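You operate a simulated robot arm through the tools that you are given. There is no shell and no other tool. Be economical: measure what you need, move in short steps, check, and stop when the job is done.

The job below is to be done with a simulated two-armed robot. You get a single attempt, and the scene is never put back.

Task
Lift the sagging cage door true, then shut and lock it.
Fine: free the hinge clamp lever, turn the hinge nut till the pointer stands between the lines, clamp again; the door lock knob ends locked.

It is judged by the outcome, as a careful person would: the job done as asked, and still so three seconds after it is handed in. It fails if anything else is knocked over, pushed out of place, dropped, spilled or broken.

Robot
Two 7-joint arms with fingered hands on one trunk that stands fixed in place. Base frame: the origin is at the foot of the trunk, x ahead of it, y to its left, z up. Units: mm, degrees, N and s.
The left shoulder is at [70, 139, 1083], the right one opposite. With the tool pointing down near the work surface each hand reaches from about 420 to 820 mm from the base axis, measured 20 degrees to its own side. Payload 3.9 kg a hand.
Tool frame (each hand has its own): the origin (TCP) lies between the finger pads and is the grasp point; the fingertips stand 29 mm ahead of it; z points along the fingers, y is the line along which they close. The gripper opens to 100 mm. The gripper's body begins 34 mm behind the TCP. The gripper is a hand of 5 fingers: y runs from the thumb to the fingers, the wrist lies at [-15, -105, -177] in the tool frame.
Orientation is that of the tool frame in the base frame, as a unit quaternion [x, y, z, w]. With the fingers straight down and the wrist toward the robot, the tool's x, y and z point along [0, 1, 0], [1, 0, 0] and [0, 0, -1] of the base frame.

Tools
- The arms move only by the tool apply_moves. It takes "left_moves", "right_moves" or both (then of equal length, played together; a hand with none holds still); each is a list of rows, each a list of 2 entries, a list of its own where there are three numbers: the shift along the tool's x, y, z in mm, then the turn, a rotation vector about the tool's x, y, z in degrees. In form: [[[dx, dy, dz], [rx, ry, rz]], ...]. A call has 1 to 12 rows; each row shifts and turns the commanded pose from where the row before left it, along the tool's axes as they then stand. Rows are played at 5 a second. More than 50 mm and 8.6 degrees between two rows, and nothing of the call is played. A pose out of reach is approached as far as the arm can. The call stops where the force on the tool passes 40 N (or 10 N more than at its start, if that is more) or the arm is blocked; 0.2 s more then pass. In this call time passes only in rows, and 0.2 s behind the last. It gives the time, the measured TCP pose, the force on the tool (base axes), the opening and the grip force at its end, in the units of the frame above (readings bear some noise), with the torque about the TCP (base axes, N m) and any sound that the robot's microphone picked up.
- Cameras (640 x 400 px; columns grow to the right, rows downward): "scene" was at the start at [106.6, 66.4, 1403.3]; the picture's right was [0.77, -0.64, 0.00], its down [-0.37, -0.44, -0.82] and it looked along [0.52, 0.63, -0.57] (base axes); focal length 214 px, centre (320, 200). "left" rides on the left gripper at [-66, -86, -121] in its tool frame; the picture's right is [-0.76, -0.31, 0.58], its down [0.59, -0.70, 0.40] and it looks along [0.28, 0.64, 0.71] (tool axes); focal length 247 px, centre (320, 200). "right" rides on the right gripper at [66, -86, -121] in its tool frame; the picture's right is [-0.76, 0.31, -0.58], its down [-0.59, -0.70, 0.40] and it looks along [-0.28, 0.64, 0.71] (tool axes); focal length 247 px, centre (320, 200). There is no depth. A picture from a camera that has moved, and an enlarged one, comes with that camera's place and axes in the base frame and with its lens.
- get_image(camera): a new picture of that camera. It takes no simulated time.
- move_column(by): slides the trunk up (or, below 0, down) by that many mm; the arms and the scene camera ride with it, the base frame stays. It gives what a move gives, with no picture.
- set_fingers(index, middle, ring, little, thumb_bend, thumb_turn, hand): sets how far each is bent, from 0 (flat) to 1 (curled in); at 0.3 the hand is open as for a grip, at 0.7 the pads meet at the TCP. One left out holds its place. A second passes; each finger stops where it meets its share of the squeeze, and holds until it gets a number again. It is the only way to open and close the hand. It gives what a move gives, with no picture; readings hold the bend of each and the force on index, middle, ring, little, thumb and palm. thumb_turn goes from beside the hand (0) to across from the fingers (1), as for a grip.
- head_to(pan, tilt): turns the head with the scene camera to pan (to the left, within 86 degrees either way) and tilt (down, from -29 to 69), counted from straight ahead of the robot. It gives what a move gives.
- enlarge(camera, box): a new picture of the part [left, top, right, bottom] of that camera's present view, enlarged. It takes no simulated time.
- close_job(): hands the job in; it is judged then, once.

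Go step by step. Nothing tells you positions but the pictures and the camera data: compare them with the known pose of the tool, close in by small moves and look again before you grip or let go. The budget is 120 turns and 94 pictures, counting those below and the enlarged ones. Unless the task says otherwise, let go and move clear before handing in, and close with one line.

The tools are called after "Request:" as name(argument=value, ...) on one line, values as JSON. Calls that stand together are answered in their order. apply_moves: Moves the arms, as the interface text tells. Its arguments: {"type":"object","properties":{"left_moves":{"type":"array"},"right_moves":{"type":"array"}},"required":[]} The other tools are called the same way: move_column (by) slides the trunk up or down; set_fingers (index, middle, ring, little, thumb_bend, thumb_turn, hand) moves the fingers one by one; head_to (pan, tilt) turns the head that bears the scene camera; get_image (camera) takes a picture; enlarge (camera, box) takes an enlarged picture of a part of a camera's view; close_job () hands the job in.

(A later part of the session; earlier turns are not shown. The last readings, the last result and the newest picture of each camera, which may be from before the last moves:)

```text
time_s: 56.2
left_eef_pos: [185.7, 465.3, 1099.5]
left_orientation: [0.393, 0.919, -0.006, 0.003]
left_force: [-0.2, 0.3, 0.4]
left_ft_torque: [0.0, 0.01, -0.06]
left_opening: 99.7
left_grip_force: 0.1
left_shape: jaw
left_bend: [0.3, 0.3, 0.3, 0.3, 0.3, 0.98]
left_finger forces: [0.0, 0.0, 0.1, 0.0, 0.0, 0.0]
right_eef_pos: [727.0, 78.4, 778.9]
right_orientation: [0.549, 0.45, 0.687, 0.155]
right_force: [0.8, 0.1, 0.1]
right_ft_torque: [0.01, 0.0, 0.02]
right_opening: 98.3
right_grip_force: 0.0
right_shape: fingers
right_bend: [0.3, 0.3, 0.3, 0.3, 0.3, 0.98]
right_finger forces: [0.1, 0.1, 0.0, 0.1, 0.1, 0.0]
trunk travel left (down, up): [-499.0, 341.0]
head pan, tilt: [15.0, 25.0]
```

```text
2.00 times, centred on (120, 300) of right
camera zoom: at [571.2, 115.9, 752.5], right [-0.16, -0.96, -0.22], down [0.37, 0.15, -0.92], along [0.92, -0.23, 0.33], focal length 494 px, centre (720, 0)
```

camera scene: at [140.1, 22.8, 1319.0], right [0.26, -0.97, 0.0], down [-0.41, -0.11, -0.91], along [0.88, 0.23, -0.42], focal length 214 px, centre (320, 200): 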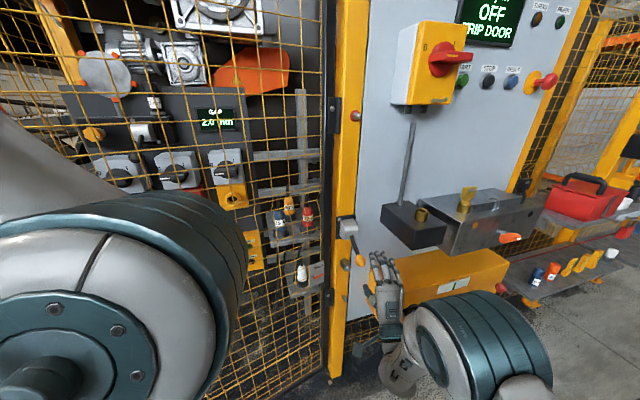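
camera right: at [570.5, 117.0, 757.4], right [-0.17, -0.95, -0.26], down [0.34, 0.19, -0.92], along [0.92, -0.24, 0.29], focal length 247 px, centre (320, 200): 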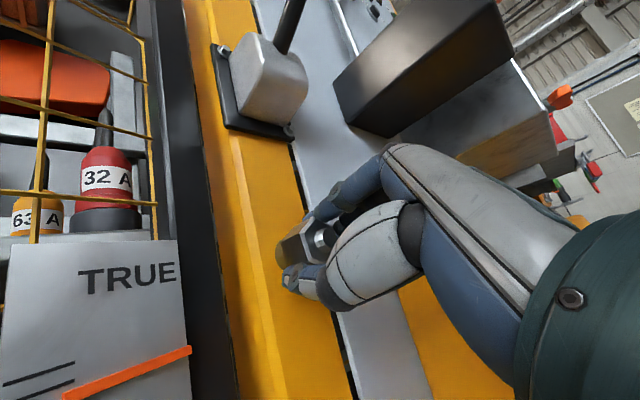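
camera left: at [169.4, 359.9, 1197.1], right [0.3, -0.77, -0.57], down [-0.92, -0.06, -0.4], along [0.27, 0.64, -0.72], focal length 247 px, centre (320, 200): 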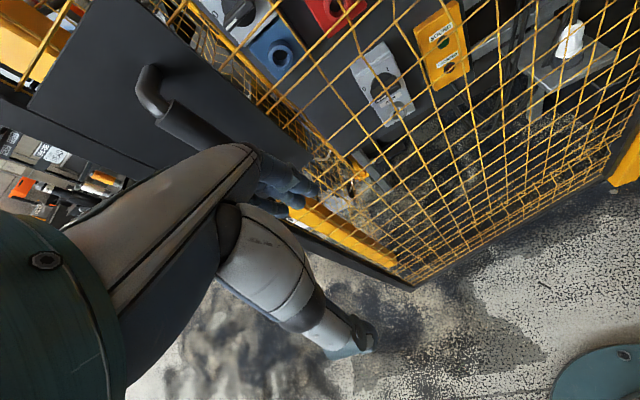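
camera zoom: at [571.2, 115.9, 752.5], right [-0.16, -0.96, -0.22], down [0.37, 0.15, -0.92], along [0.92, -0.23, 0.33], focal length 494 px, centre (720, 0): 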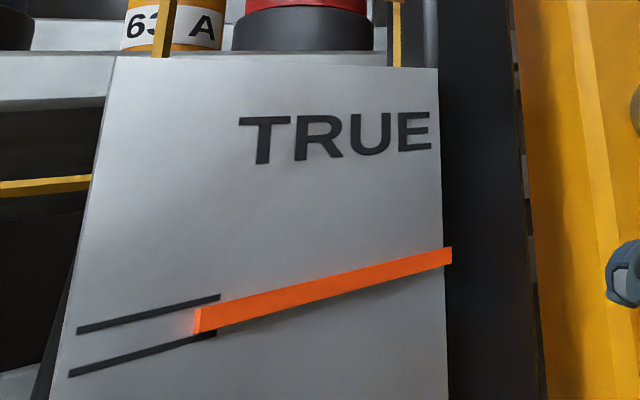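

The pointer is centred. Now I retreat, unroll, and raise the trunk to reach the lever again.

Request:
apply_moves(right_moves=[[[0, 0, -30], [0, 0, 0]], [[0, 0, -35], [0, 0, 0]], [[0, 0, -35], [0, 0, 0]], [[0, 0, -10], [0, 0, -8]], [[0, 0, 0], [0, 0, -8]], [[0, 0, 0], [0, 0, -8]], [[0, 0, 0], [0, 0, -8]], [[0, 0, 0], [0, 0, -8]]])

Request:
move_column(by=200)

Request:
get_image(camera="right")

Request:
enlarge(camera="scene", box=[290, 180, 430, 310])

```text
time_s: 58.0
left_eef_pos: [185.9, 465.8, 1100.6]
left_orientation: [0.394, 0.919, -0.005, 0.002]
left_force: [-0.5, 0.6, 0.2]
left_ft_torque: [0.0, -0.01, 0.0]
left_opening: 100.0
left_grip_force: 0.1
left_shape: jaw
left_bend: [0.3, 0.3, 0.3, 0.3, 0.3, 0.98]
left_finger forces: [0.0, 0.0, 0.0, 0.0, 0.0, 0.1]
right_eef_pos: [628.4, 26.8, 780.7]
right_orientation: [0.36, 0.612, 0.593, 0.381]
right_force: [0.3, 0.5, -0.2]
right_ft_torque: [0.0, 0.01, -0.02]
right_opening: 98.2
right_grip_force: 0.1
right_shape: fingers
right_bend: [0.3, 0.3, 0.3, 0.3, 0.3, 0.98]
right_finger forces: [0.0, 0.0, 0.1, 0.0, 0.0, 0.0]
trunk travel left (down, up): [-499.0, 341.0]
head pan, tilt: [15.0, 25.0]
```

```text
time_s: 60.1
left_eef_pos: [186.2, 467.4, 1299.5]
left_orientation: [0.394, 0.919, -0.005, 0.002]
left_force: [-0.6, 0.6, 0.1]
left_ft_torque: [0.0, -0.02, 0.01]
left_opening: 99.6
left_grip_force: 0.1
left_shape: jaw
left_bend: [0.3, 0.3, 0.3, 0.3, 0.3, 0.98]
left_finger forces: [0.0, 0.0, 0.0, 0.1, 0.1, 0.0]
right_eef_pos: [627.7, 28.4, 981.0]
right_orientation: [0.361, 0.61, 0.593, 0.382]
right_force: [0.5, 0.4, 0.0]
right_ft_torque: [0.02, 0.0, -0.02]
right_opening: 98.4
right_grip_force: 0.0
right_shape: fingers
right_bend: [0.3, 0.3, 0.3, 0.3, 0.3, 0.98]
right_finger forces: [0.0, 0.0, 0.0, 0.1, 0.1, 0.0]
trunk travel left (down, up): [-699.0, 141.0]
head pan, tilt: [15.0, 25.0]
```

```text
36 pictures are left
camera right: at [491.6, 28.0, 893.0], right [-0.18, -0.92, 0.34], down [0.63, -0.37, -0.68], along [0.76, 0.09, 0.65], focal length 247 px, centre (320, 200)
```

right: 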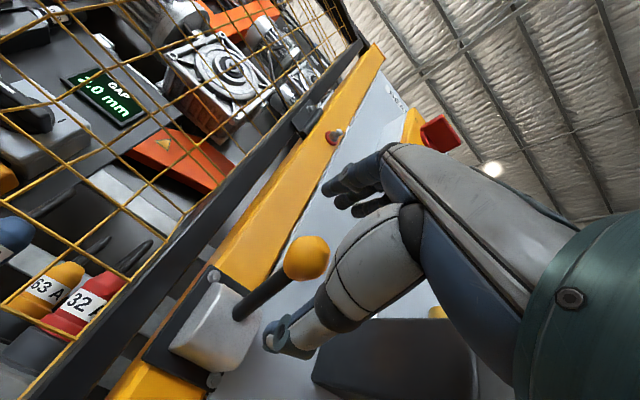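

```text
3.08 times, centred on (360, 245) of scene
camera zoom: at [139.2, 22.2, 1393.1], right [0.26, -0.97, 0.0], down [-0.41, -0.11, -0.91], along [0.88, 0.23, -0.42], focal length 660 px, centre (197, 62)
```

zoom: 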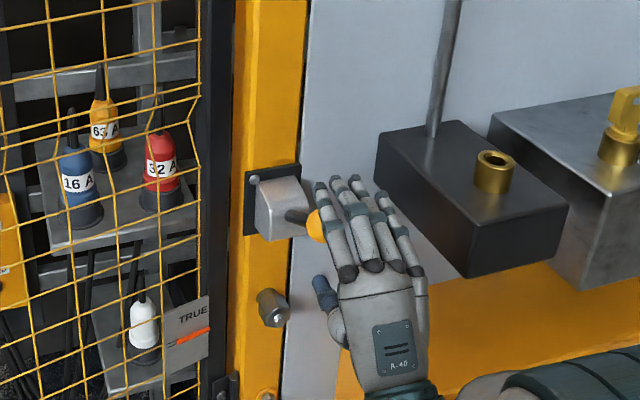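

Ball at ≈(675,39,987). I advance, bend the fingers over its top and press the lever down.

Request:
apply_moves(right_moves=[[[-2, 4, 18], [0, 0, 0]], [[-2, 4, 18], [0, 0, 0]], [[0, 0, 16], [0, 0, 0]]])

Request:
set_fingers(hand="right", index=0.58, middle=0.58, ring=0.58, thumb_bend=0.5)

Request:
apply_moves(right_moves=[[[0, -6, 0], [0, 0, 0]], [[0, -6, 0], [0, 0, 0]], [[0, -7, 0], [0, 0, 0]], [[0, -7, -1], [0, 0, 0]], [[0, -7, -1], [0, 0, 0]], [[0, -7, 0], [0, 0, 0]]])

Request:
get_image(camera="right")

```text
time_s: 61.0
left_eef_pos: [186.8, 466.7, 1299.3]
left_orientation: [0.394, 0.919, -0.007, 0.002]
left_force: [-1.2, 0.6, 0.4]
left_ft_torque: [-0.04, 0.03, -0.02]
left_opening: 99.8
left_grip_force: 0.0
left_shape: jaw
left_bend: [0.3, 0.3, 0.3, 0.3, 0.3, 0.98]
left_finger forces: [0.0, 0.0, 0.0, 0.0, 0.0, 0.0]
right_eef_pos: [676.0, 49.4, 988.6]
right_orientation: [0.36, 0.611, 0.594, 0.379]
right_force: [0.3, -0.1, -0.1]
right_ft_torque: [0.0, -0.02, 0.02]
right_opening: 98.5
right_grip_force: 0.1
right_shape: fingers
right_bend: [0.3, 0.3, 0.3, 0.3, 0.3, 0.98]
right_finger forces: [0.0, 0.0, 0.1, 0.1, 0.0, 0.0]
trunk travel left (down, up): [-699.0, 141.0]
head pan, tilt: [15.0, 25.0]
```

```text
time_s: 62.0
left_eef_pos: [185.2, 465.4, 1299.4]
left_orientation: [0.394, 0.919, -0.006, 0.002]
left_force: [0.6, 0.1, -0.4]
left_ft_torque: [0.0, -0.03, 0.04]
left_opening: 99.7
left_grip_force: 0.1
left_shape: jaw
left_bend: [0.3, 0.3, 0.3, 0.3, 0.3, 0.98]
left_finger forces: [0.1, 0.0, 0.0, 0.1, 0.1, 0.1]
right_eef_pos: [676.2, 47.7, 987.1]
right_orientation: [0.362, 0.61, 0.594, 0.38]
right_force: [-3.6, -1.9, -5.5]
right_ft_torque: [-0.16, 0.27, -0.01]
right_opening: 52.5
right_grip_force: 3.2
right_shape: fingers
right_bend: [0.57, 0.57, 0.57, 0.3, 0.45, 0.97]
right_finger forces: [0.1, 0.0, 0.0, 0.1, 7.0, 0.0]
trunk travel left (down, up): [-699.0, 141.0]
head pan, tilt: [15.0, 25.0]
```

```text
time_s: 63.4
left_eef_pos: [185.0, 467.2, 1299.8]
left_orientation: [0.394, 0.919, -0.006, 0.002]
left_force: [0.1, 1.0, 0.7]
left_ft_torque: [-0.05, 0.03, 0.01]
left_opening: 99.7
left_grip_force: 0.2
left_shape: jaw
left_bend: [0.3, 0.3, 0.3, 0.3, 0.3, 0.98]
left_finger forces: [0.0, 0.0, 0.1, 0.1, 0.0, 0.0]
right_eef_pos: [674.2, 46.7, 946.3]
right_orientation: [0.36, 0.612, 0.593, 0.38]
right_force: [-3.5, 3.1, 2.4]
right_ft_torque: [-0.09, -0.03, -0.07]
right_opening: 43.6
right_grip_force: 1.9
right_shape: fingers
right_bend: [0.56, 0.57, 0.57, 0.3, 0.5, 0.98]
right_finger forces: [4.1, 0.1, 0.0, 0.0, 0.1, 0.1]
trunk travel left (down, up): [-699.0, 141.0]
head pan, tilt: [15.0, 25.0]
```

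```text
34 pictures are left
camera right: at [537.1, 46.8, 859.2], right [-0.18, -0.92, 0.34], down [0.63, -0.37, -0.68], along [0.76, 0.09, 0.65], focal length 247 px, centre (320, 200)
```

right: 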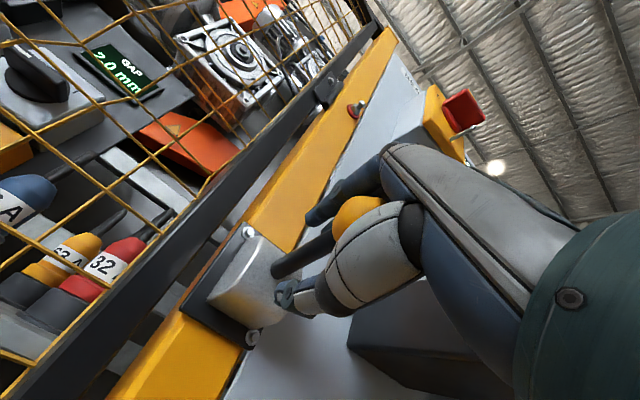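

The lever follows down. I continue to its lower stop.

Request:
apply_moves(right_moves=[[[-1, -7, 0], [0, 0, 0]], [[-1, -7, 0], [0, 0, 0]], [[-1, -7, 0], [0, 0, 0]], [[-1, -7, 0], [0, 0, 0]], [[0, -7, 0], [0, 0, 0]], [[0, -7, 1], [0, 0, 0]], [[0, -7, 1], [0, 0, 0]], [[0, -7, 1], [0, 0, 0]], [[0, -7, 1], [0, 0, 0]], [[0, -7, 1], [0, 0, 0]], [[0, -6, 1], [0, 0, 0]], [[0, -6, 1], [0, 0, 0]]])

Request:
get_image(camera="right")

Request:
enlarge(camera="scene", box=[290, 200, 430, 330])

```text
time_s: 66.0
left_eef_pos: [181.3, 464.7, 1300.7]
left_orientation: [0.394, 0.919, -0.004, 0.003]
left_force: [0.5, 1.0, 0.4]
left_ft_torque: [0.01, -0.02, -0.02]
left_opening: 99.7
left_grip_force: 0.1
left_shape: jaw
left_bend: [0.3, 0.3, 0.3, 0.3, 0.3, 0.98]
left_finger forces: [0.0, 0.0, 0.0, 0.1, 0.1, 0.1]
right_eef_pos: [682.2, 40.4, 871.0]
right_orientation: [0.359, 0.608, 0.595, 0.383]
right_force: [-7.8, -6.2, 16.7]
right_ft_torque: [0.54, -0.57, 0.04]
right_opening: 62.4
right_grip_force: 9.4
right_shape: fingers
right_bend: [0.4, 0.57, 0.57, 0.3, 0.5, 0.98]
right_finger forces: [18.7, 0.0, 0.1, 0.0, 0.1, 0.1]
trunk travel left (down, up): [-699.0, 141.0]
head pan, tilt: [15.0, 25.0]
```

```text
33 pictures are left
camera right: at [545.8, 42.2, 781.7], right [-0.18, -0.93, 0.33], down [0.63, -0.37, -0.68], along [0.75, 0.09, 0.65], focal length 247 px, centre (320, 200)
```

right: 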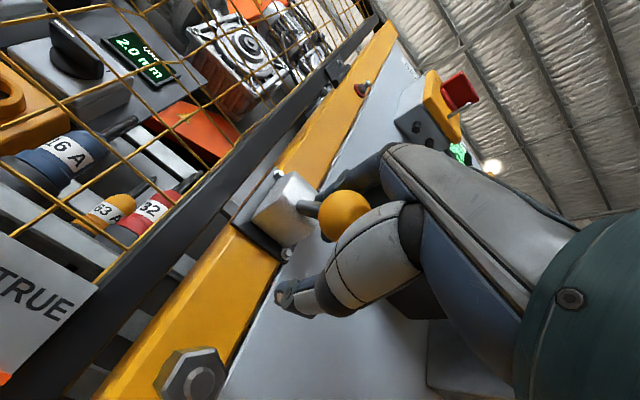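

```text
3.08 times, centred on (360, 265) of scene
camera zoom: at [135.0, 20.9, 1393.7], right [0.26, -0.97, 0.0], down [-0.41, -0.11, -0.91], along [0.88, 0.23, -0.42], focal length 660 px, centre (197, 0)
```

zoom: 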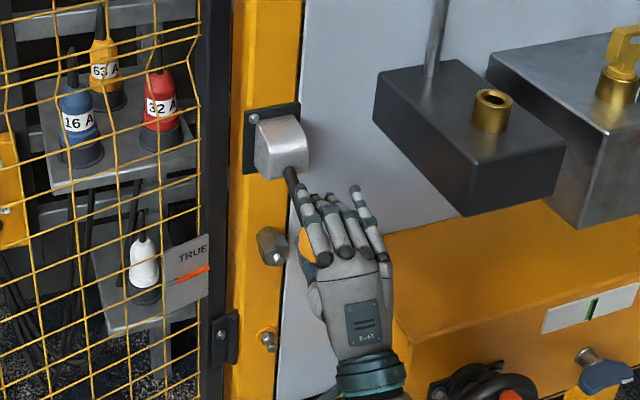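

Index is carrying 19 N with the lever nearly down. I press a bit further to be sure it's at the stop.

Request:
apply_moves(right_moves=[[[0, -5, 0], [0, 0, 0]], [[0, -5, 0], [0, 0, 0]], [[0, -5, 0], [0, 0, 0]], [[0, -5, 0], [0, 0, 0]]])

Request:
get_image(camera="right")

```text
time_s: 66.9
left_eef_pos: [180.4, 465.8, 1301.5]
left_orientation: [0.394, 0.919, -0.006, 0.004]
left_force: [0.1, -0.2, 0.4]
left_ft_torque: [-0.02, -0.01, -0.01]
left_opening: 99.7
left_grip_force: 0.0
left_shape: jaw
left_bend: [0.3, 0.3, 0.3, 0.3, 0.3, 0.98]
left_finger forces: [0.0, 0.0, 0.1, 0.0, 0.0, 0.0]
right_eef_pos: [683.9, 41.5, 864.6]
right_orientation: [0.354, 0.601, 0.604, 0.385]
right_force: [-11.6, -3.2, 22.9]
right_ft_torque: [0.55, -0.59, 0.05]
right_opening: 67.7
right_grip_force: 13.2
right_shape: fingers
right_bend: [0.36, 0.57, 0.57, 0.3, 0.5, 0.98]
right_finger forces: [25.9, 0.0, 0.0, 0.1, 0.1, 0.1]
trunk travel left (down, up): [-699.0, 141.0]
head pan, tilt: [15.0, 25.0]
stopped in row 4 (right hand): the force on the tool passed its limit at 42 N (the readings are from after the stop); the commanded pose is now the measured one
```

```text
31 pictures are left
camera right: at [549.3, 42.6, 772.5], right [-0.18, -0.93, 0.32], down [0.65, -0.36, -0.67], along [0.74, 0.08, 0.67], focal length 247 px, centre (320, 200)
```

right: 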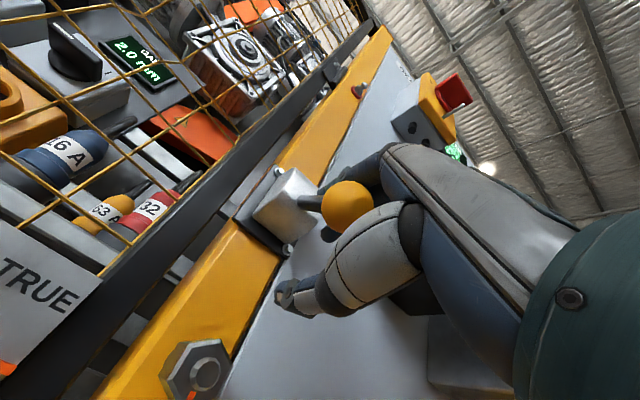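

The lever is at its lower stop. I open the hand, back off, and check lever and pointer.

Request:
set_fingers(hand="right", index=0.3, middle=0.3, ring=0.3, thumb_bend=0.3)

Request:
apply_moves(right_moves=[[[0, 0, -30], [0, 0, 0]], [[0, 0, -30], [0, 0, 0]], [[0, 0, -30], [0, 0, 0]]])

Request:
enlarge(camera="scene", box=[310, 220, 380, 300])

```text
time_s: 67.9
left_eef_pos: [182.9, 464.9, 1299.6]
left_orientation: [0.393, 0.92, -0.006, 0.003]
left_force: [0.5, -0.3, 0.2]
left_ft_torque: [0.02, 0.01, 0.03]
left_opening: 99.9
left_grip_force: 0.0
left_shape: jaw
left_bend: [0.3, 0.3, 0.3, 0.3, 0.3, 0.98]
left_finger forces: [0.1, 0.1, 0.0, 0.0, 0.1, 0.1]
right_eef_pos: [683.9, 41.0, 857.9]
right_orientation: [0.356, 0.606, 0.599, 0.383]
right_force: [-6.2, -2.3, 11.9]
right_ft_torque: [0.02, 0.11, 0.04]
right_opening: 104.5
right_grip_force: 6.7
right_shape: fingers
right_bend: [0.26, 0.3, 0.3, 0.3, 0.3, 0.98]
right_finger forces: [12.9, 0.0, 0.0, 0.1, 0.0, 0.1]
trunk travel left (down, up): [-699.0, 141.0]
head pan, tilt: [15.0, 25.0]
```

```text
time_s: 68.7
left_eef_pos: [186.3, 468.1, 1299.9]
left_orientation: [0.394, 0.919, -0.006, 0.003]
left_force: [0.4, 0.5, -0.1]
left_ft_torque: [0.02, -0.01, 0.01]
left_opening: 99.7
left_grip_force: 0.2
left_shape: jaw
left_bend: [0.3, 0.3, 0.3, 0.3, 0.3, 0.98]
left_finger forces: [0.0, 0.1, 0.0, 0.0, 0.0, 0.1]
right_eef_pos: [604.9, 1.1, 854.6]
right_orientation: [0.358, 0.606, 0.598, 0.382]
right_force: [0.4, 0.8, -0.1]
right_ft_torque: [0.01, 0.0, 0.03]
right_opening: 98.6
right_grip_force: 0.0
right_shape: fingers
right_bend: [0.3, 0.3, 0.3, 0.3, 0.3, 0.98]
right_finger forces: [0.0, 0.1, 0.1, 0.0, 0.1, 0.0]
trunk travel left (down, up): [-699.0, 141.0]
head pan, tilt: [15.0, 25.0]
```

```text
5.00 times, centred on (345, 260) of scene
camera zoom: at [139.4, 22.4, 1393.0], right [0.26, -0.97, 0.0], down [-0.41, -0.11, -0.91], along [0.88, 0.23, -0.42], focal length 1072 px, centre (195, -100)
```

zoom: 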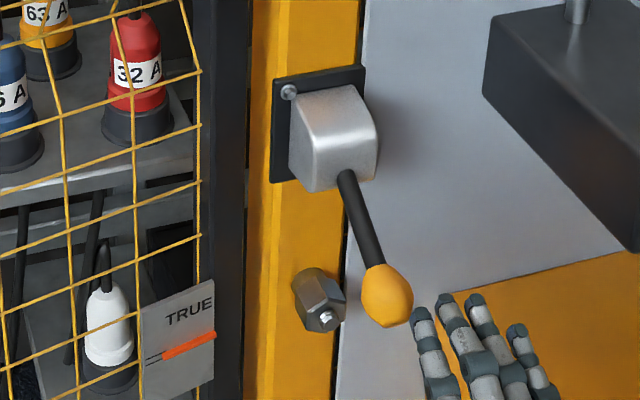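

Clamp closed, pointer still true. Now the door: the handle triangulates at ≈(225,537,1130), close to the left hand. I look at it.

Request:
head_to(pan=72, tilt=30)

Request:
get_image(camera="scene")

Request:
get_image(camera="left")

```text
time_s: 70.0
left_eef_pos: [186.2, 466.6, 1299.1]
left_orientation: [0.393, 0.92, -0.006, 0.002]
left_force: [0.2, 1.3, 0.4]
left_ft_torque: [0.01, -0.02, -0.03]
left_opening: 100.0
left_grip_force: 0.1
left_shape: jaw
left_bend: [0.3, 0.3, 0.3, 0.3, 0.3, 0.98]
left_finger forces: [0.1, 0.1, 0.1, 0.0, 0.0, 0.0]
right_eef_pos: [605.0, 1.6, 854.8]
right_orientation: [0.358, 0.606, 0.598, 0.382]
right_force: [0.1, 1.0, -0.4]
right_ft_torque: [0.03, -0.02, 0.02]
right_opening: 98.7
right_grip_force: 0.2
right_shape: fingers
right_bend: [0.3, 0.3, 0.3, 0.3, 0.3, 0.98]
right_finger forces: [0.0, 0.0, 0.0, 0.0, 0.0, 0.0]
trunk travel left (down, up): [-699.0, 141.0]
head pan, tilt: [72.0, 30.0]
```

```text
29 pictures are left
camera scene: at [78.6, 84.6, 1385.1], right [0.95, -0.31, 0.0], down [-0.15, -0.48, -0.87], along [0.27, 0.82, -0.5], focal length 214 px, centre (320, 200)
```

scene: 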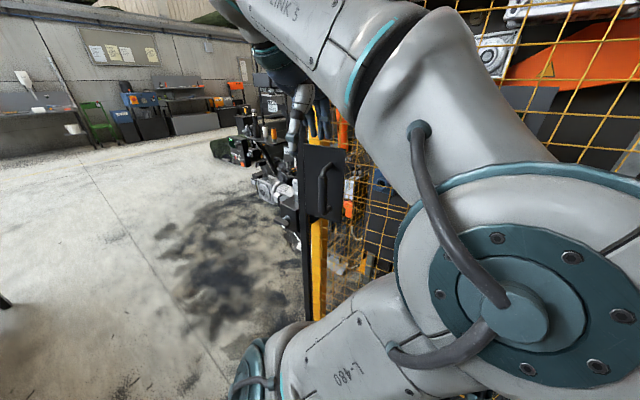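

```text
28 pictures are left
camera left: at [169.2, 360.7, 1420.8], right [0.3, -0.77, -0.57], down [-0.92, -0.06, -0.4], along [0.27, 0.64, -0.72], focal length 247 px, centre (320, 200)
```

left: 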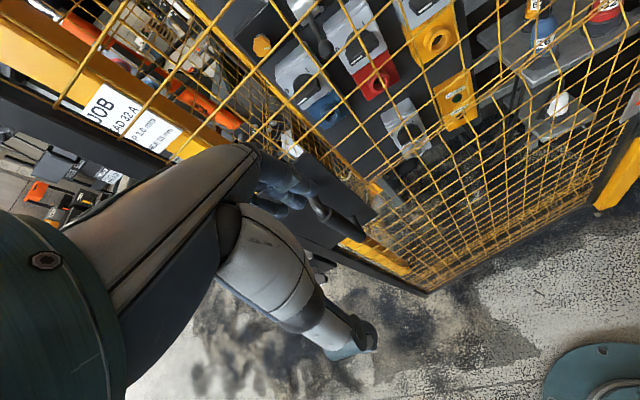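

I zoom onto the door panel and the area around it.

Request:
enlarge(camera="scene", box=[270, 120, 390, 260])

```text
2.86 times, centred on (330, 190) of scene
camera zoom: at [78.6, 84.6, 1385.1], right [0.95, -0.31, 0.0], down [-0.15, -0.48, -0.87], along [0.27, 0.82, -0.5], focal length 613 px, centre (291, 229)
```

zoom: 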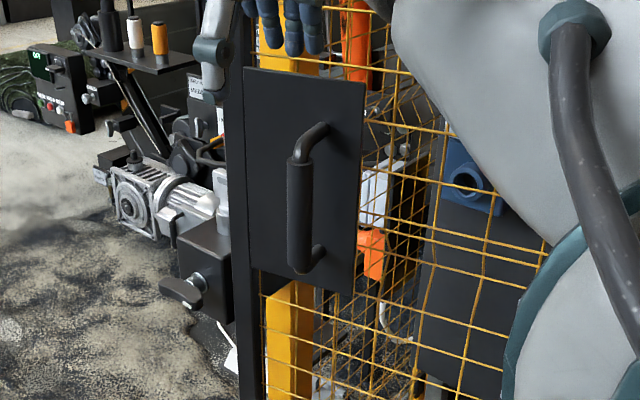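

The lock knob is the T-knob on a dark box on the frame left of the door. First I shut the door: back the left hand off a bit and lower it to the handle's height, to push the handle with the fingers' backs.

Request:
apply_moves(left_moves=[[[0, -20, 0], [0, 0, 0]], [[0, -15, 10], [0, 0, 0]], [[0, 0, 40], [0, 0, 0]], [[0, 0, 40], [0, 0, 0]], [[0, 0, 40], [0, 0, 0]], [[0, 0, 30], [0, 0, 0]]])

Request:
get_image(camera="scene")

Request:
get_image(camera="left")

```text
time_s: 71.3
left_eef_pos: [157.8, 441.8, 1137.7]
left_orientation: [0.388, 0.922, -0.011, 0.004]
left_force: [0.1, 0.5, -0.5]
left_ft_torque: [-0.01, 0.04, -0.01]
left_opening: 99.6
left_grip_force: 0.1
left_shape: jaw
left_bend: [0.3, 0.3, 0.3, 0.3, 0.3, 0.98]
left_finger forces: [0.0, 0.1, 0.0, 0.0, 0.0, 0.0]
right_eef_pos: [606.1, 1.3, 854.3]
right_orientation: [0.358, 0.606, 0.599, 0.382]
right_force: [1.0, 0.0, 0.5]
right_ft_torque: [0.0, 0.0, -0.03]
right_opening: 98.7
right_grip_force: 0.1
right_shape: fingers
right_bend: [0.3, 0.3, 0.3, 0.3, 0.3, 0.98]
right_finger forces: [0.0, 0.0, 0.1, 0.0, 0.1, 0.1]
trunk travel left (down, up): [-699.0, 141.0]
head pan, tilt: [72.0, 30.0]
```

```text
26 pictures are left
camera scene: at [78.6, 84.8, 1385.1], right [0.95, -0.31, 0.0], down [-0.15, -0.48, -0.87], along [0.27, 0.82, -0.5], focal length 214 px, centre (320, 200)
```

scene: 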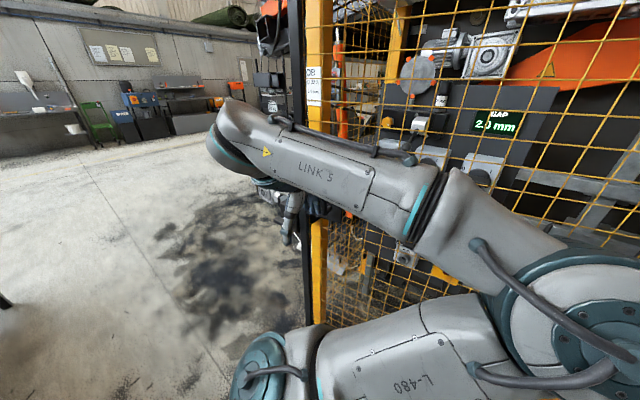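

```text
25 pictures are left
camera left: at [142.6, 337.5, 1259.0], right [0.31, -0.77, -0.56], down [-0.92, -0.08, -0.39], along [0.26, 0.63, -0.73], focal length 247 px, centre (320, 200)
```

left: 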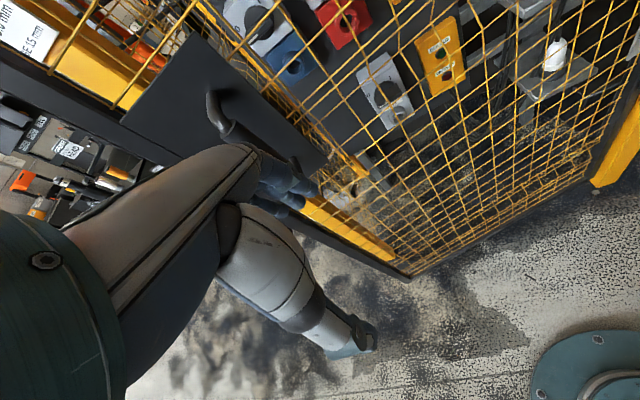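

The door edge is visible now in front of the yellow post. The handle is ~110–160 mm ahead and ~30 mm to the hand's left; I go forward toward contact in small steps.

Request:
apply_moves(left_moves=[[[15, 12, 8], [0, 0, 0]], [[15, 12, 8], [0, 0, 0]], [[0, 15, 0], [0, 0, 0]], [[0, 15, 0], [0, 0, 0]], [[0, 12, 0], [0, 0, 0]], [[0, 12, 0], [0, 0, 0]], [[0, 12, 0], [0, 0, 0]], [[0, 12, 0], [0, 0, 0]], [[0, 12, 0], [0, 0, 0]]])

Request:
get_image(camera="left")

```text
time_s: 73.3
left_eef_pos: [223.4, 541.0, 1122.5]
left_orientation: [0.394, 0.919, -0.007, 0.002]
left_force: [0.4, 1.0, -0.4]
left_ft_torque: [-0.02, 0.0, 0.01]
left_opening: 99.7
left_grip_force: 0.1
left_shape: jaw
left_bend: [0.3, 0.3, 0.3, 0.3, 0.3, 0.98]
left_finger forces: [0.0, 0.0, 0.0, 0.0, 0.0, 0.0]
right_eef_pos: [606.0, 0.5, 853.2]
right_orientation: [0.357, 0.607, 0.598, 0.382]
right_force: [0.1, -0.3, 0.4]
right_ft_torque: [0.0, 0.0, 0.01]
right_opening: 98.7
right_grip_force: 0.0
right_shape: fingers
right_bend: [0.3, 0.3, 0.3, 0.3, 0.3, 0.98]
right_finger forces: [0.0, 0.0, 0.0, 0.0, 0.0, 0.0]
trunk travel left (down, up): [-699.0, 141.0]
head pan, tilt: [72.0, 30.0]
```

```text
24 pictures are left
camera left: at [206.2, 434.9, 1244.2], right [0.3, -0.77, -0.57], down [-0.92, -0.06, -0.4], along [0.27, 0.64, -0.72], focal length 247 px, centre (320, 200)
```

left: 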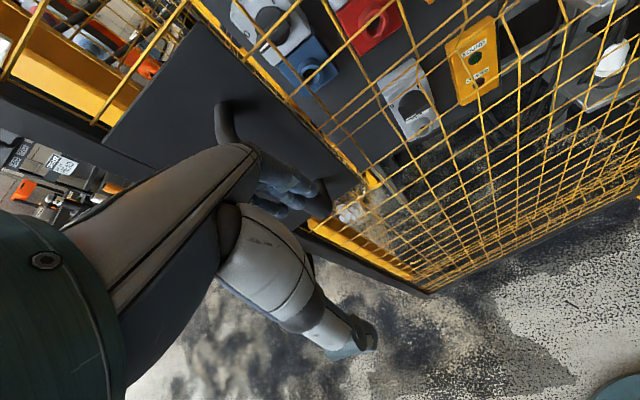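

No contact yet; continue forward.

Request:
apply_moves(left_moves=[[[0, 10, 0], [0, 0, 0]], [[0, 10, 0], [0, 0, 0]], [[0, 10, 0], [0, 0, 0]], [[0, 10, 0], [0, 0, 0]], [[0, 10, 0], [0, 0, 0]], [[0, 10, 0], [0, 0, 0]], [[0, 10, 0], [0, 0, 0]], [[0, 10, 0], [0, 0, 0]]])

Request:
get_image(camera="scene")

```text
time_s: 75.2
left_eef_pos: [280.9, 596.4, 1121.1]
left_orientation: [0.393, 0.919, -0.005, 0.003]
left_force: [0.5, -0.8, -0.7]
left_ft_torque: [0.0, -0.01, 0.02]
left_opening: 100.2
left_grip_force: 0.0
left_shape: jaw
left_bend: [0.3, 0.3, 0.3, 0.3, 0.3, 0.98]
left_finger forces: [0.0, 0.0, 0.0, 0.0, 0.0, 0.0]
right_eef_pos: [605.2, 0.9, 854.6]
right_orientation: [0.358, 0.606, 0.598, 0.383]
right_force: [0.8, -0.2, 0.3]
right_ft_torque: [0.02, 0.0, 0.0]
right_opening: 98.6
right_grip_force: 0.0
right_shape: fingers
right_bend: [0.3, 0.3, 0.3, 0.3, 0.3, 0.98]
right_finger forces: [0.1, 0.0, 0.1, 0.1, 0.1, 0.0]
trunk travel left (down, up): [-699.0, 141.0]
head pan, tilt: [72.0, 30.0]
```

```text
23 pictures are left
camera scene: at [78.7, 85.3, 1385.0], right [0.95, -0.31, 0.0], down [-0.15, -0.48, -0.87], along [0.27, 0.82, -0.5], focal length 214 px, centre (320, 200)
```

scene: 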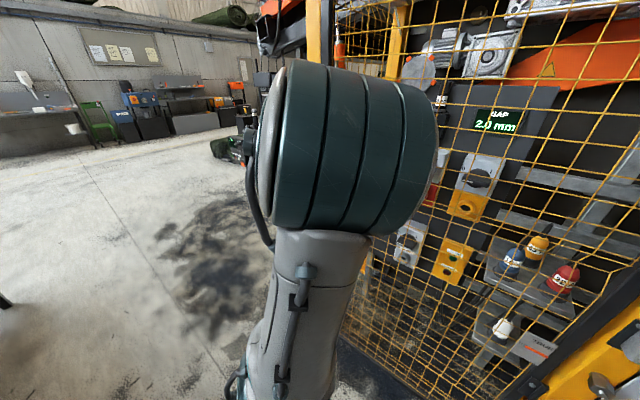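

The door is moving freely with the push (its edge now overlaps the yellow jamb post). I continue until it meets the stop.

Request:
apply_moves(left_moves=[[[0, 10, 0], [0, 0, 0]], [[0, 10, 0], [0, 0, 0]], [[0, 10, 0], [0, 0, 0]], [[0, 10, 0], [0, 0, 0]], [[0, 10, 0], [0, 0, 0]], [[0, 10, 0], [0, 0, 0]]])

Request:
get_image(camera="left")

```text
time_s: 76.5
left_eef_pos: [310.3, 627.0, 1129.3]
left_orientation: [0.393, 0.919, -0.004, -0.001]
left_force: [-25.2, -26.9, 10.1]
left_ft_torque: [0.77, -0.69, 0.2]
left_opening: 80.3
left_grip_force: 0.1
left_shape: jaw
left_bend: [0.32, 0.47, 0.3, 0.3, 0.3, 0.98]
left_finger forces: [2.7, 33.2, 0.0, 0.0, 0.1, 0.0]
right_eef_pos: [600.7, -4.1, 858.4]
right_orientation: [0.358, 0.603, 0.601, 0.383]
right_force: [0.3, -0.1, -0.2]
right_ft_torque: [0.0, 0.0, 0.01]
right_opening: 98.6
right_grip_force: 0.0
right_shape: fingers
right_bend: [0.3, 0.3, 0.3, 0.3, 0.3, 0.98]
right_finger forces: [0.0, 0.0, 0.0, 0.1, 0.0, 0.0]
trunk travel left (down, up): [-699.0, 141.0]
head pan, tilt: [72.0, 30.0]
stopped in row 6 (left hand): the force on the tool passed its limit at 45 N (the readings are from after the stop); the commanded pose is now the measured one
```

```text
22 pictures are left
camera left: at [294.5, 520.9, 1249.2], right [0.3, -0.76, -0.57], down [-0.92, -0.06, -0.4], along [0.27, 0.64, -0.72], focal length 247 px, centre (320, 200)
```

left: 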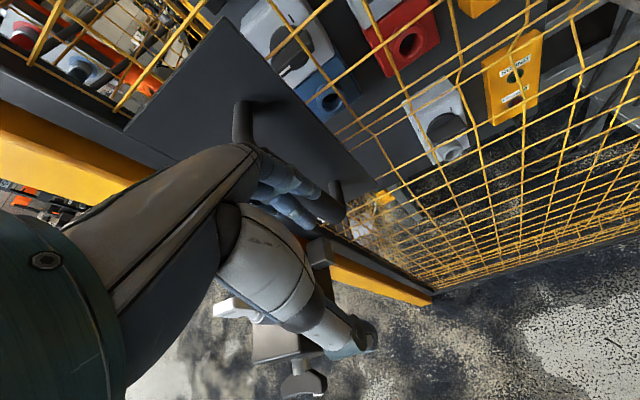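

Firm stop at 45 N – the door is against the jamb. Lock knob triangulates at ≈(155,730,928). I back off the hand and check door and knob.

Request:
apply_moves(left_moves=[[[0, -25, 0], [0, 0, 0]], [[0, -25, 0], [0, 0, 0]], [[0, -25, 0], [0, 0, 0]], [[0, -25, 0], [0, 0, 0]], [[0, -15, -30], [0, 0, 0]], [[0, -5, -40], [0, 0, 0]], [[0, 0, -40], [0, 0, 0]]])

Request:
enlarge(camera="scene", box=[240, 120, 400, 280])

```text
time_s: 78.2
left_eef_pos: [231.6, 553.2, 1233.7]
left_orientation: [0.394, 0.919, -0.007, 0.0]
left_force: [0.7, 0.0, -0.1]
left_ft_torque: [0.04, 0.01, 0.01]
left_opening: 99.8
left_grip_force: 0.1
left_shape: jaw
left_bend: [0.3, 0.3, 0.3, 0.3, 0.3, 0.98]
left_finger forces: [0.0, 0.0, 0.1, 0.0, 0.1, 0.1]
right_eef_pos: [604.4, 0.5, 855.7]
right_orientation: [0.358, 0.606, 0.599, 0.382]
right_force: [0.4, -0.2, 0.6]
right_ft_torque: [-0.02, -0.03, 0.02]
right_opening: 98.8
right_grip_force: 0.0
right_shape: fingers
right_bend: [0.3, 0.3, 0.3, 0.3, 0.3, 0.98]
right_finger forces: [0.0, 0.1, 0.0, 0.1, 0.1, 0.0]
trunk travel left (down, up): [-699.0, 141.0]
head pan, tilt: [72.0, 30.0]
```

```text
2.50 times, centred on (320, 200) of scene
camera zoom: at [78.1, 84.2, 1385.1], right [0.95, -0.31, 0.0], down [-0.15, -0.48, -0.87], along [0.27, 0.82, -0.5], focal length 536 px, centre (320, 200)
```

zoom: 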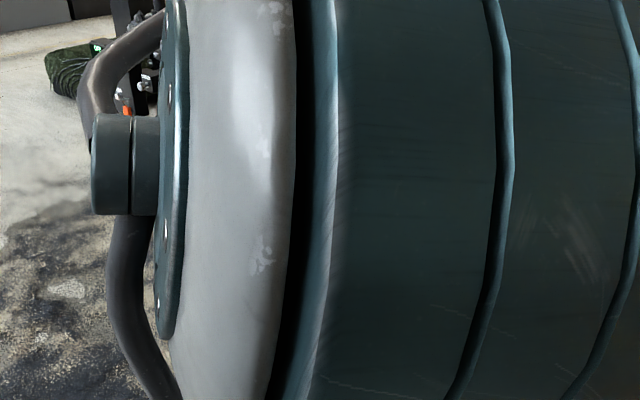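

The elbow now blocks the head view, so I use the hand camera: move the left hand along the door to the left, slightly back, to see the knob.

Request:
apply_moves(left_moves=[[[30, -20, 0], [0, 0, 0]], [[40, -10, 0], [0, 0, 0]], [[40, 0, 0], [0, 0, 0]], [[40, 0, 10], [0, 0, 0]]])

Request:
get_image(camera="left")

```text
time_s: 79.2
left_eef_pos: [105.3, 643.5, 1219.8]
left_orientation: [0.393, 0.919, -0.007, 0.001]
left_force: [0.3, -0.3, -0.2]
left_ft_torque: [-0.03, 0.01, -0.01]
left_opening: 99.8
left_grip_force: 0.0
left_shape: jaw
left_bend: [0.3, 0.3, 0.3, 0.3, 0.3, 0.98]
left_finger forces: [0.0, 0.1, 0.1, 0.1, 0.0, 0.1]
right_eef_pos: [605.1, 2.3, 854.4]
right_orientation: [0.358, 0.606, 0.598, 0.384]
right_force: [-0.3, 1.2, -0.6]
right_ft_torque: [-0.01, 0.01, 0.04]
right_opening: 98.7
right_grip_force: 0.0
right_shape: fingers
right_bend: [0.3, 0.3, 0.3, 0.3, 0.3, 0.98]
right_finger forces: [0.0, 0.0, 0.1, 0.1, 0.1, 0.0]
trunk travel left (down, up): [-699.0, 141.0]
head pan, tilt: [72.0, 30.0]
```

```text
20 pictures are left
camera left: at [89.7, 538.1, 1342.2], right [0.3, -0.77, -0.57], down [-0.92, -0.06, -0.39], along [0.27, 0.64, -0.72], focal length 247 px, centre (320, 200)
```

left: 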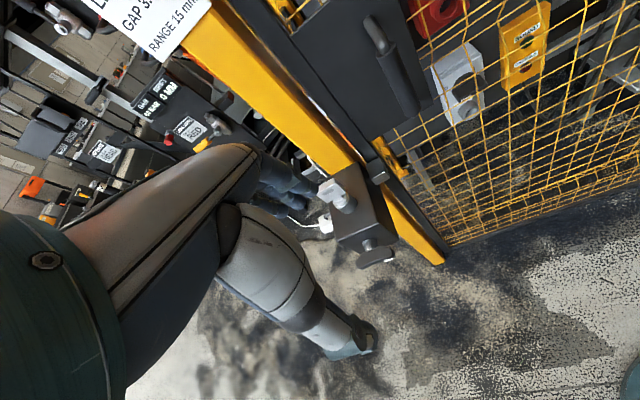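

Request:
enlarge(camera="left", box=[300, 110, 480, 290])

```text
2.22 times, centred on (390, 200) of left
camera zoom: at [89.7, 538.1, 1342.2], right [0.3, -0.77, -0.57], down [-0.92, -0.06, -0.39], along [0.27, 0.64, -0.72], focal length 549 px, centre (164, 200)
```

zoom: 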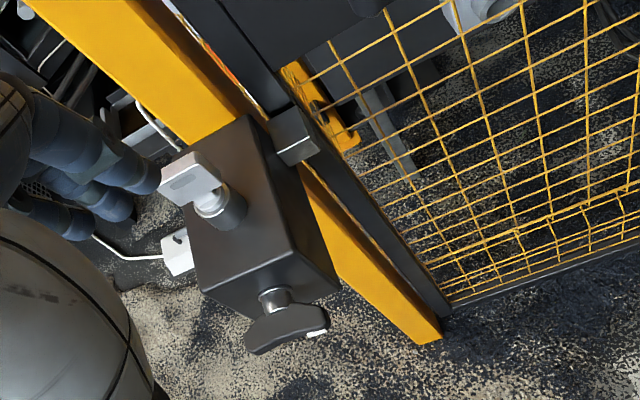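

The door is flush; the lock box stands on the jamb with a T-knob on its front face at ≈(148,740,915), its bar tilted (right end down). I turn the left hand to horizontal, well above and in front.

Request:
apply_moves(left_moves=[[[0, -10, 0], [-8, 0, 0]], [[0, -10, 0], [-8, 0, 0]], [[0, 0, 0], [-8, 0, 0]], [[0, 0, 0], [-8, 0, 0]], [[0, 0, 0], [-8, 0, 0]], [[0, 0, 0], [-8, 0, 0]], [[0, 0, 0], [-8, 0, 0]], [[0, 0, 0], [-8, 0, 0]], [[0, 0, 0], [-8, 0, 0]], [[0, 0, 0], [-8, 0, 0]], [[0, 0, 0], [-8, 0, 0]]])

```text
time_s: 81.5
left_eef_pos: [100.0, 621.5, 1234.0]
left_orientation: [0.31, 0.732, 0.557, 0.24]
left_force: [-0.5, -0.6, -0.1]
left_ft_torque: [-0.01, -0.02, -0.01]
left_opening: 100.0
left_grip_force: 0.0
left_shape: jaw
left_bend: [0.3, 0.3, 0.3, 0.3, 0.3, 0.98]
left_finger forces: [0.1, 0.0, 0.1, 0.0, 0.0, 0.1]
left hand out of reach, approached as far as the arm can: row 10, 11
right_eef_pos: [606.0, 1.2, 854.4]
right_orientation: [0.358, 0.606, 0.598, 0.382]
right_force: [0.3, 0.3, 0.0]
right_ft_torque: [-0.04, -0.03, -0.02]
right_opening: 98.9
right_grip_force: 0.1
right_shape: fingers
right_bend: [0.3, 0.3, 0.3, 0.3, 0.3, 0.98]
right_finger forces: [0.0, 0.0, 0.1, 0.1, 0.0, 0.0]
trunk travel left (down, up): [-699.0, 141.0]
head pan, tilt: [72.0, 30.0]
```

Nearly horizontal. Now I descend in front of the lock box in steps while rolling the hand clockwise to match the T-bar.

Request:
apply_moves(left_moves=[[[5, -38, 8], [0, 0, 0]], [[5, -38, 8], [0, 0, 0]], [[5, -38, 8], [0, 0, 0]], [[5, -38, 8], [0, 0, 0]], [[5, -38, 8], [0, 0, 0]]])

Request:
get_image(camera="left")

```text
time_s: 82.8
left_eef_pos: [111.8, 555.4, 1172.7]
left_orientation: [0.312, 0.738, 0.55, 0.237]
left_force: [0.0, 0.2, -0.2]
left_ft_torque: [0.0, 0.06, 0.02]
left_opening: 100.0
left_grip_force: 0.1
left_shape: jaw
left_bend: [0.3, 0.3, 0.3, 0.3, 0.3, 0.98]
left_finger forces: [0.0, 0.0, 0.0, 0.0, 0.0, 0.0]
left hand out of reach, approached as far as the arm can: row 1, 2, 3, 4, 5
right_eef_pos: [605.2, 0.7, 852.8]
right_orientation: [0.358, 0.606, 0.598, 0.382]
right_force: [0.3, 0.0, -0.2]
right_ft_torque: [0.03, 0.01, -0.02]
right_opening: 98.8
right_grip_force: 0.0
right_shape: fingers
right_bend: [0.3, 0.3, 0.3, 0.3, 0.3, 0.98]
right_finger forces: [0.0, 0.0, 0.0, 0.0, 0.1, 0.0]
trunk travel left (down, up): [-699.0, 141.0]
head pan, tilt: [72.0, 30.0]
```

```text
18 pictures are left
camera left: at [55.2, 409.5, 1124.8], right [0.86, -0.23, -0.45], down [-0.27, 0.55, -0.79], along [0.43, 0.81, 0.41], focal length 247 px, centre (320, 200)
```

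left: 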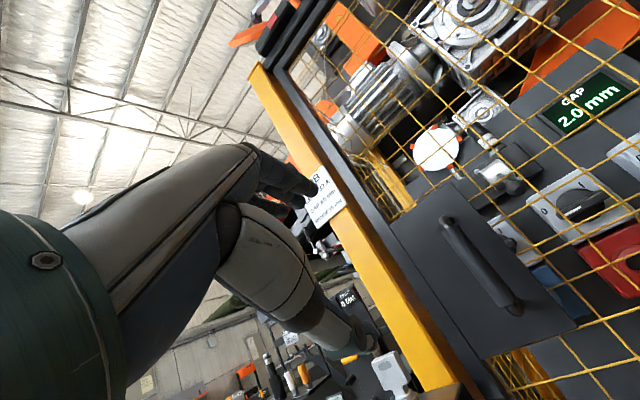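

The left arm hits its limits this way, as the right one did. I unwind to pointing down and will re-do the rotation lower and with the heading turned a bit further left.

Request:
apply_moves(left_moves=[[[0, 0, 0], [8, 0, 0]], [[0, 0, 0], [8, 0, 0]], [[0, 0, 0], [8, 0, 0]], [[0, 0, 0], [8, 0, 0]], [[0, 0, 0], [8, 0, 0]], [[0, 0, 0], [8, 0, 0]], [[0, 0, 0], [8, 0, 0]], [[0, 0, 0], [8, 0, 0]], [[0, 0, 0], [8, 0, 0]], [[0, 0, 0], [0, 0, -8]], [[0, 0, 0], [0, 0, -8]]])

```text
time_s: 85.2
left_eef_pos: [110.0, 555.3, 1173.4]
left_orientation: [0.26, 0.965, 0.018, 0.014]
left_force: [0.3, 0.1, -0.1]
left_ft_torque: [0.01, -0.06, -0.03]
left_opening: 99.8
left_grip_force: 0.0
left_shape: jaw
left_bend: [0.3, 0.3, 0.3, 0.3, 0.3, 0.98]
left_finger forces: [0.0, 0.1, 0.1, 0.0, 0.0, 0.1]
right_eef_pos: [605.9, 1.3, 853.9]
right_orientation: [0.359, 0.606, 0.598, 0.382]
right_force: [0.3, 0.2, 0.2]
right_ft_torque: [-0.01, -0.02, -0.01]
right_opening: 98.8
right_grip_force: 0.1
right_shape: fingers
right_bend: [0.3, 0.3, 0.3, 0.3, 0.3, 0.98]
right_finger forces: [0.0, 0.0, 0.1, 0.0, 0.1, 0.0]
trunk travel left (down, up): [-699.0, 141.0]
head pan, tilt: [72.0, 30.0]
```

Request:
apply_moves(left_moves=[[[18, 11, 33], [0, 0, 0]], [[18, 11, 33], [0, 0, 0]], [[18, 11, 33], [0, 0, 0]], [[18, 11, 33], [0, 0, 0]], [[18, 11, 33], [0, 0, 0]]])

Request:
apply_moves(left_moves=[[[0, 0, 0], [-8, 0, 0]], [[0, 0, 0], [-8, 0, 0]], [[0, 0, 0], [-8, 0, 0]], [[0, 0, 0], [-8, 0, 0]], [[0, 0, 0], [-8, 0, 0]], [[0, 0, 0], [-8, 0, 0]], [[0, 0, 0], [-8, 0, 0]], [[0, 0, 0], [-8, 0, 0]], [[0, 0, 0], [-8, 0, 0]], [[0, 0, 0], [-8, 0, 0]]])

Request:
get_image(camera="left")

```text
time_s: 86.3
left_eef_pos: [65.6, 654.1, 1009.5]
left_orientation: [0.261, 0.965, 0.017, 0.015]
left_force: [-1.0, 0.3, -0.2]
left_ft_torque: [-0.01, 0.0, -0.01]
left_opening: 100.0
left_grip_force: 0.1
left_shape: jaw
left_bend: [0.3, 0.3, 0.3, 0.3, 0.3, 0.98]
left_finger forces: [0.1, 0.1, 0.0, 0.1, 0.1, 0.0]
right_eef_pos: [605.7, 2.5, 853.0]
right_orientation: [0.357, 0.607, 0.598, 0.383]
right_force: [0.0, 0.1, -0.7]
right_ft_torque: [0.01, 0.01, -0.04]
right_opening: 98.8
right_grip_force: 0.0
right_shape: fingers
right_bend: [0.3, 0.3, 0.3, 0.3, 0.3, 0.98]
right_finger forces: [0.0, 0.1, 0.0, 0.0, 0.1, 0.1]
trunk travel left (down, up): [-699.0, 141.0]
head pan, tilt: [72.0, 30.0]
```

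```text
time_s: 88.5
left_eef_pos: [66.4, 650.4, 1025.0]
left_orientation: [0.229, 0.862, 0.435, 0.126]
left_force: [0.4, 0.6, 0.9]
left_ft_torque: [0.01, 0.0, -0.04]
left_opening: 100.1
left_grip_force: 0.0
left_shape: jaw
left_bend: [0.3, 0.3, 0.3, 0.3, 0.3, 0.98]
left_finger forces: [0.0, 0.0, 0.0, 0.1, 0.0, 0.0]
left hand out of reach, approached as far as the arm can: row 7, 8, 9, 10
right_eef_pos: [604.8, 1.6, 853.9]
right_orientation: [0.358, 0.606, 0.598, 0.384]
right_force: [0.4, -0.4, -0.5]
right_ft_torque: [-0.02, 0.0, -0.01]
right_opening: 98.7
right_grip_force: 0.0
right_shape: fingers
right_bend: [0.3, 0.3, 0.3, 0.3, 0.3, 0.98]
right_finger forces: [0.0, 0.1, 0.1, 0.0, 0.1, 0.1]
trunk travel left (down, up): [-699.0, 141.0]
head pan, tilt: [72.0, 30.0]
```

```text
17 pictures are left
camera left: at [47.5, 488.9, 1027.7], right [0.81, -0.14, -0.57], down [-0.54, 0.21, -0.81], along [0.24, 0.97, 0.09], focal length 247 px, centre (320, 200)
```

left: 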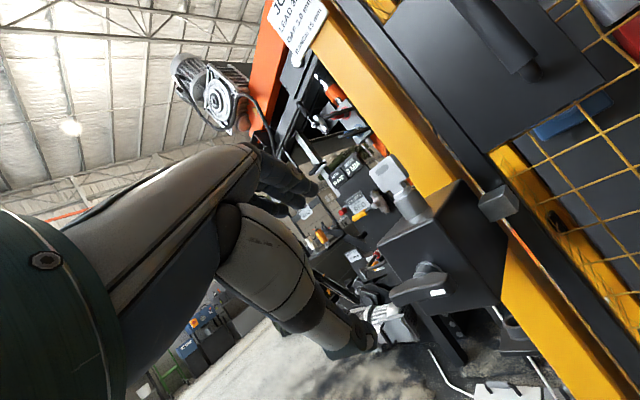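

Good view of the lock box. I zoom in on the knob.

Request:
enlarge(camera="left", box=[360, 150, 520, 350])

```text
2.00 times, centred on (440, 250) of left
camera zoom: at [47.5, 488.9, 1027.7], right [0.81, -0.14, -0.57], down [-0.54, 0.21, -0.81], along [0.24, 0.97, 0.09], focal length 494 px, centre (80, 100)
```

zoom: 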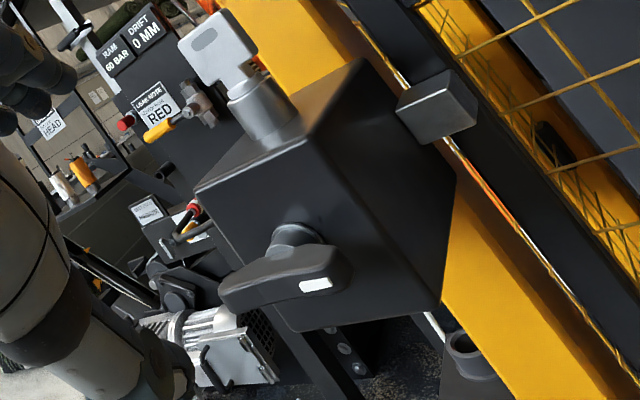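

The T-bar is horizontal, white mark toward the door. Knob ≈(147,743,914). I move to ~70 mm before it and try to level the hand more.

Request:
apply_moves(left_moves=[[[-6, 0, 20], [0, 0, 0]], [[-6, 0, 20], [0, 0, 0]], [[-6, -3, 20], [0, 0, 0]], [[-5, -3, 20], [0, 0, 0]]])

Request:
apply_moves(left_moves=[[[0, 0, 0], [-6, 0, 0]], [[0, 0, 0], [-6, 0, 0]], [[0, 0, 0], [-6, 0, 0]], [[0, 0, 0], [-6, 0, 0]]])

```text
time_s: 89.5
left_eef_pos: [104.2, 691.6, 1025.9]
left_orientation: [0.233, 0.864, 0.428, 0.125]
left_force: [-0.1, 0.7, -0.6]
left_ft_torque: [0.0, 0.01, 0.0]
left_opening: 99.8
left_grip_force: 0.0
left_shape: jaw
left_bend: [0.3, 0.3, 0.3, 0.3, 0.3, 0.98]
left_finger forces: [0.0, 0.0, 0.1, 0.1, 0.0, 0.0]
left hand out of reach, approached as far as the arm can: row 1, 2, 3, 4
right_eef_pos: [605.9, 1.3, 854.1]
right_orientation: [0.358, 0.606, 0.599, 0.382]
right_force: [0.0, 0.7, -0.8]
right_ft_torque: [0.02, -0.02, -0.01]
right_opening: 98.6
right_grip_force: 0.1
right_shape: fingers
right_bend: [0.3, 0.3, 0.3, 0.3, 0.3, 0.98]
right_finger forces: [0.1, 0.0, 0.0, 0.1, 0.0, 0.0]
trunk travel left (down, up): [-699.0, 141.0]
head pan, tilt: [72.0, 30.0]
```

```text
time_s: 90.5
left_eef_pos: [103.9, 690.1, 1025.4]
left_orientation: [0.232, 0.864, 0.428, 0.126]
left_force: [0.6, -0.2, -0.3]
left_ft_torque: [0.04, 0.02, 0.01]
left_opening: 100.0
left_grip_force: 0.0
left_shape: jaw
left_bend: [0.3, 0.3, 0.3, 0.3, 0.3, 0.98]
left_finger forces: [0.0, 0.0, 0.0, 0.1, 0.0, 0.0]
left hand out of reach, approached as far as the arm can: row 1, 2, 3, 4
right_eef_pos: [604.8, 1.1, 853.7]
right_orientation: [0.358, 0.606, 0.598, 0.382]
right_force: [0.7, 0.6, -1.1]
right_ft_torque: [-0.01, -0.05, 0.0]
right_opening: 98.6
right_grip_force: 0.2
right_shape: fingers
right_bend: [0.3, 0.3, 0.3, 0.3, 0.3, 0.98]
right_finger forces: [0.1, 0.0, 0.0, 0.1, 0.1, 0.0]
trunk travel left (down, up): [-699.0, 141.0]
head pan, tilt: [72.0, 30.0]
```

The left wrist needs a lower shoulder to level out. I first raise the right hand 160 mm in place (so it stays put in space), then lower the trunk 160 mm.

Request:
apply_moves(right_moves=[[[0, 20, -15], [0, 0, 0]], [[0, 40, -5], [0, 0, 0]], [[0, 40, 0], [0, 0, 0]], [[0, 40, 0], [0, 0, 0]], [[0, 20, 0], [0, 0, 0]]])

Request:
move_column(by=-160)

Request:
apply_moves(left_moves=[[[0, 0, 0], [-6, 0, 0]], [[0, 0, 0], [-6, 0, 0]], [[0, 0, 0], [-6, 0, 0]], [[0, 0, 0], [-6, 0, 0]]])

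```text
time_s: 91.8
left_eef_pos: [104.2, 691.3, 1025.8]
left_orientation: [0.233, 0.864, 0.428, 0.125]
left_force: [0.0, 0.0, 0.2]
left_ft_torque: [0.0, 0.01, 0.02]
left_opening: 99.9
left_grip_force: 0.1
left_shape: jaw
left_bend: [0.3, 0.3, 0.3, 0.3, 0.3, 0.98]
left_finger forces: [0.0, 0.0, 0.0, 0.0, 0.0, 0.0]
right_eef_pos: [588.5, -17.6, 1006.6]
right_orientation: [0.373, 0.603, 0.593, 0.382]
right_force: [0.3, 0.5, 0.9]
right_ft_torque: [-0.02, 0.01, 0.02]
right_opening: 98.7
right_grip_force: 0.0
right_shape: fingers
right_bend: [0.3, 0.3, 0.3, 0.3, 0.3, 0.98]
right_finger forces: [0.1, 0.0, 0.1, 0.0, 0.1, 0.0]
trunk travel left (down, up): [-699.0, 141.0]
head pan, tilt: [72.0, 30.0]
```

```text
time_s: 93.6
left_eef_pos: [101.7, 689.2, 870.1]
left_orientation: [0.233, 0.862, 0.432, 0.126]
left_force: [-4.4, -3.3, 20.9]
left_ft_torque: [1.22, -0.88, 0.11]
left_opening: 99.7
left_grip_force: 0.1
left_shape: jaw
left_bend: [0.22, 0.23, 0.3, 0.3, 0.3, 0.98]
left_finger forces: [13.8, 9.0, 0.1, 0.1, 0.0, 0.0]
right_eef_pos: [587.6, -17.5, 854.7]
right_orientation: [0.372, 0.596, 0.6, 0.383]
right_force: [-0.4, 0.3, -0.5]
right_ft_torque: [0.03, -0.04, -0.01]
right_opening: 98.8
right_grip_force: 0.1
right_shape: fingers
right_bend: [0.3, 0.3, 0.3, 0.3, 0.3, 0.98]
right_finger forces: [0.0, 0.1, 0.0, 0.1, 0.0, 0.1]
trunk travel left (down, up): [-539.0, 301.0]
head pan, tilt: [72.0, 30.0]
```

```text
time_s: 94.6
left_eef_pos: [102.8, 688.3, 869.7]
left_orientation: [0.232, 0.863, 0.431, 0.126]
left_force: [-4.1, -1.8, 21.8]
left_ft_torque: [1.21, -0.89, 0.16]
left_opening: 99.8
left_grip_force: 0.0
left_shape: jaw
left_bend: [0.21, 0.23, 0.3, 0.3, 0.3, 0.98]
left_finger forces: [15.1, 8.9, 0.1, 0.0, 0.0, 0.1]
left hand out of reach, approached as far as the arm can: row 1, 2, 3, 4
right_eef_pos: [586.1, -17.7, 855.8]
right_orientation: [0.372, 0.595, 0.6, 0.384]
right_force: [-0.8, 0.5, 0.8]
right_ft_torque: [0.05, 0.0, -0.01]
right_opening: 98.9
right_grip_force: 0.0
right_shape: fingers
right_bend: [0.3, 0.3, 0.3, 0.3, 0.3, 0.98]
right_finger forces: [0.1, 0.0, 0.0, 0.1, 0.0, 0.0]
trunk travel left (down, up): [-539.0, 301.0]
head pan, tilt: [72.0, 30.0]
```

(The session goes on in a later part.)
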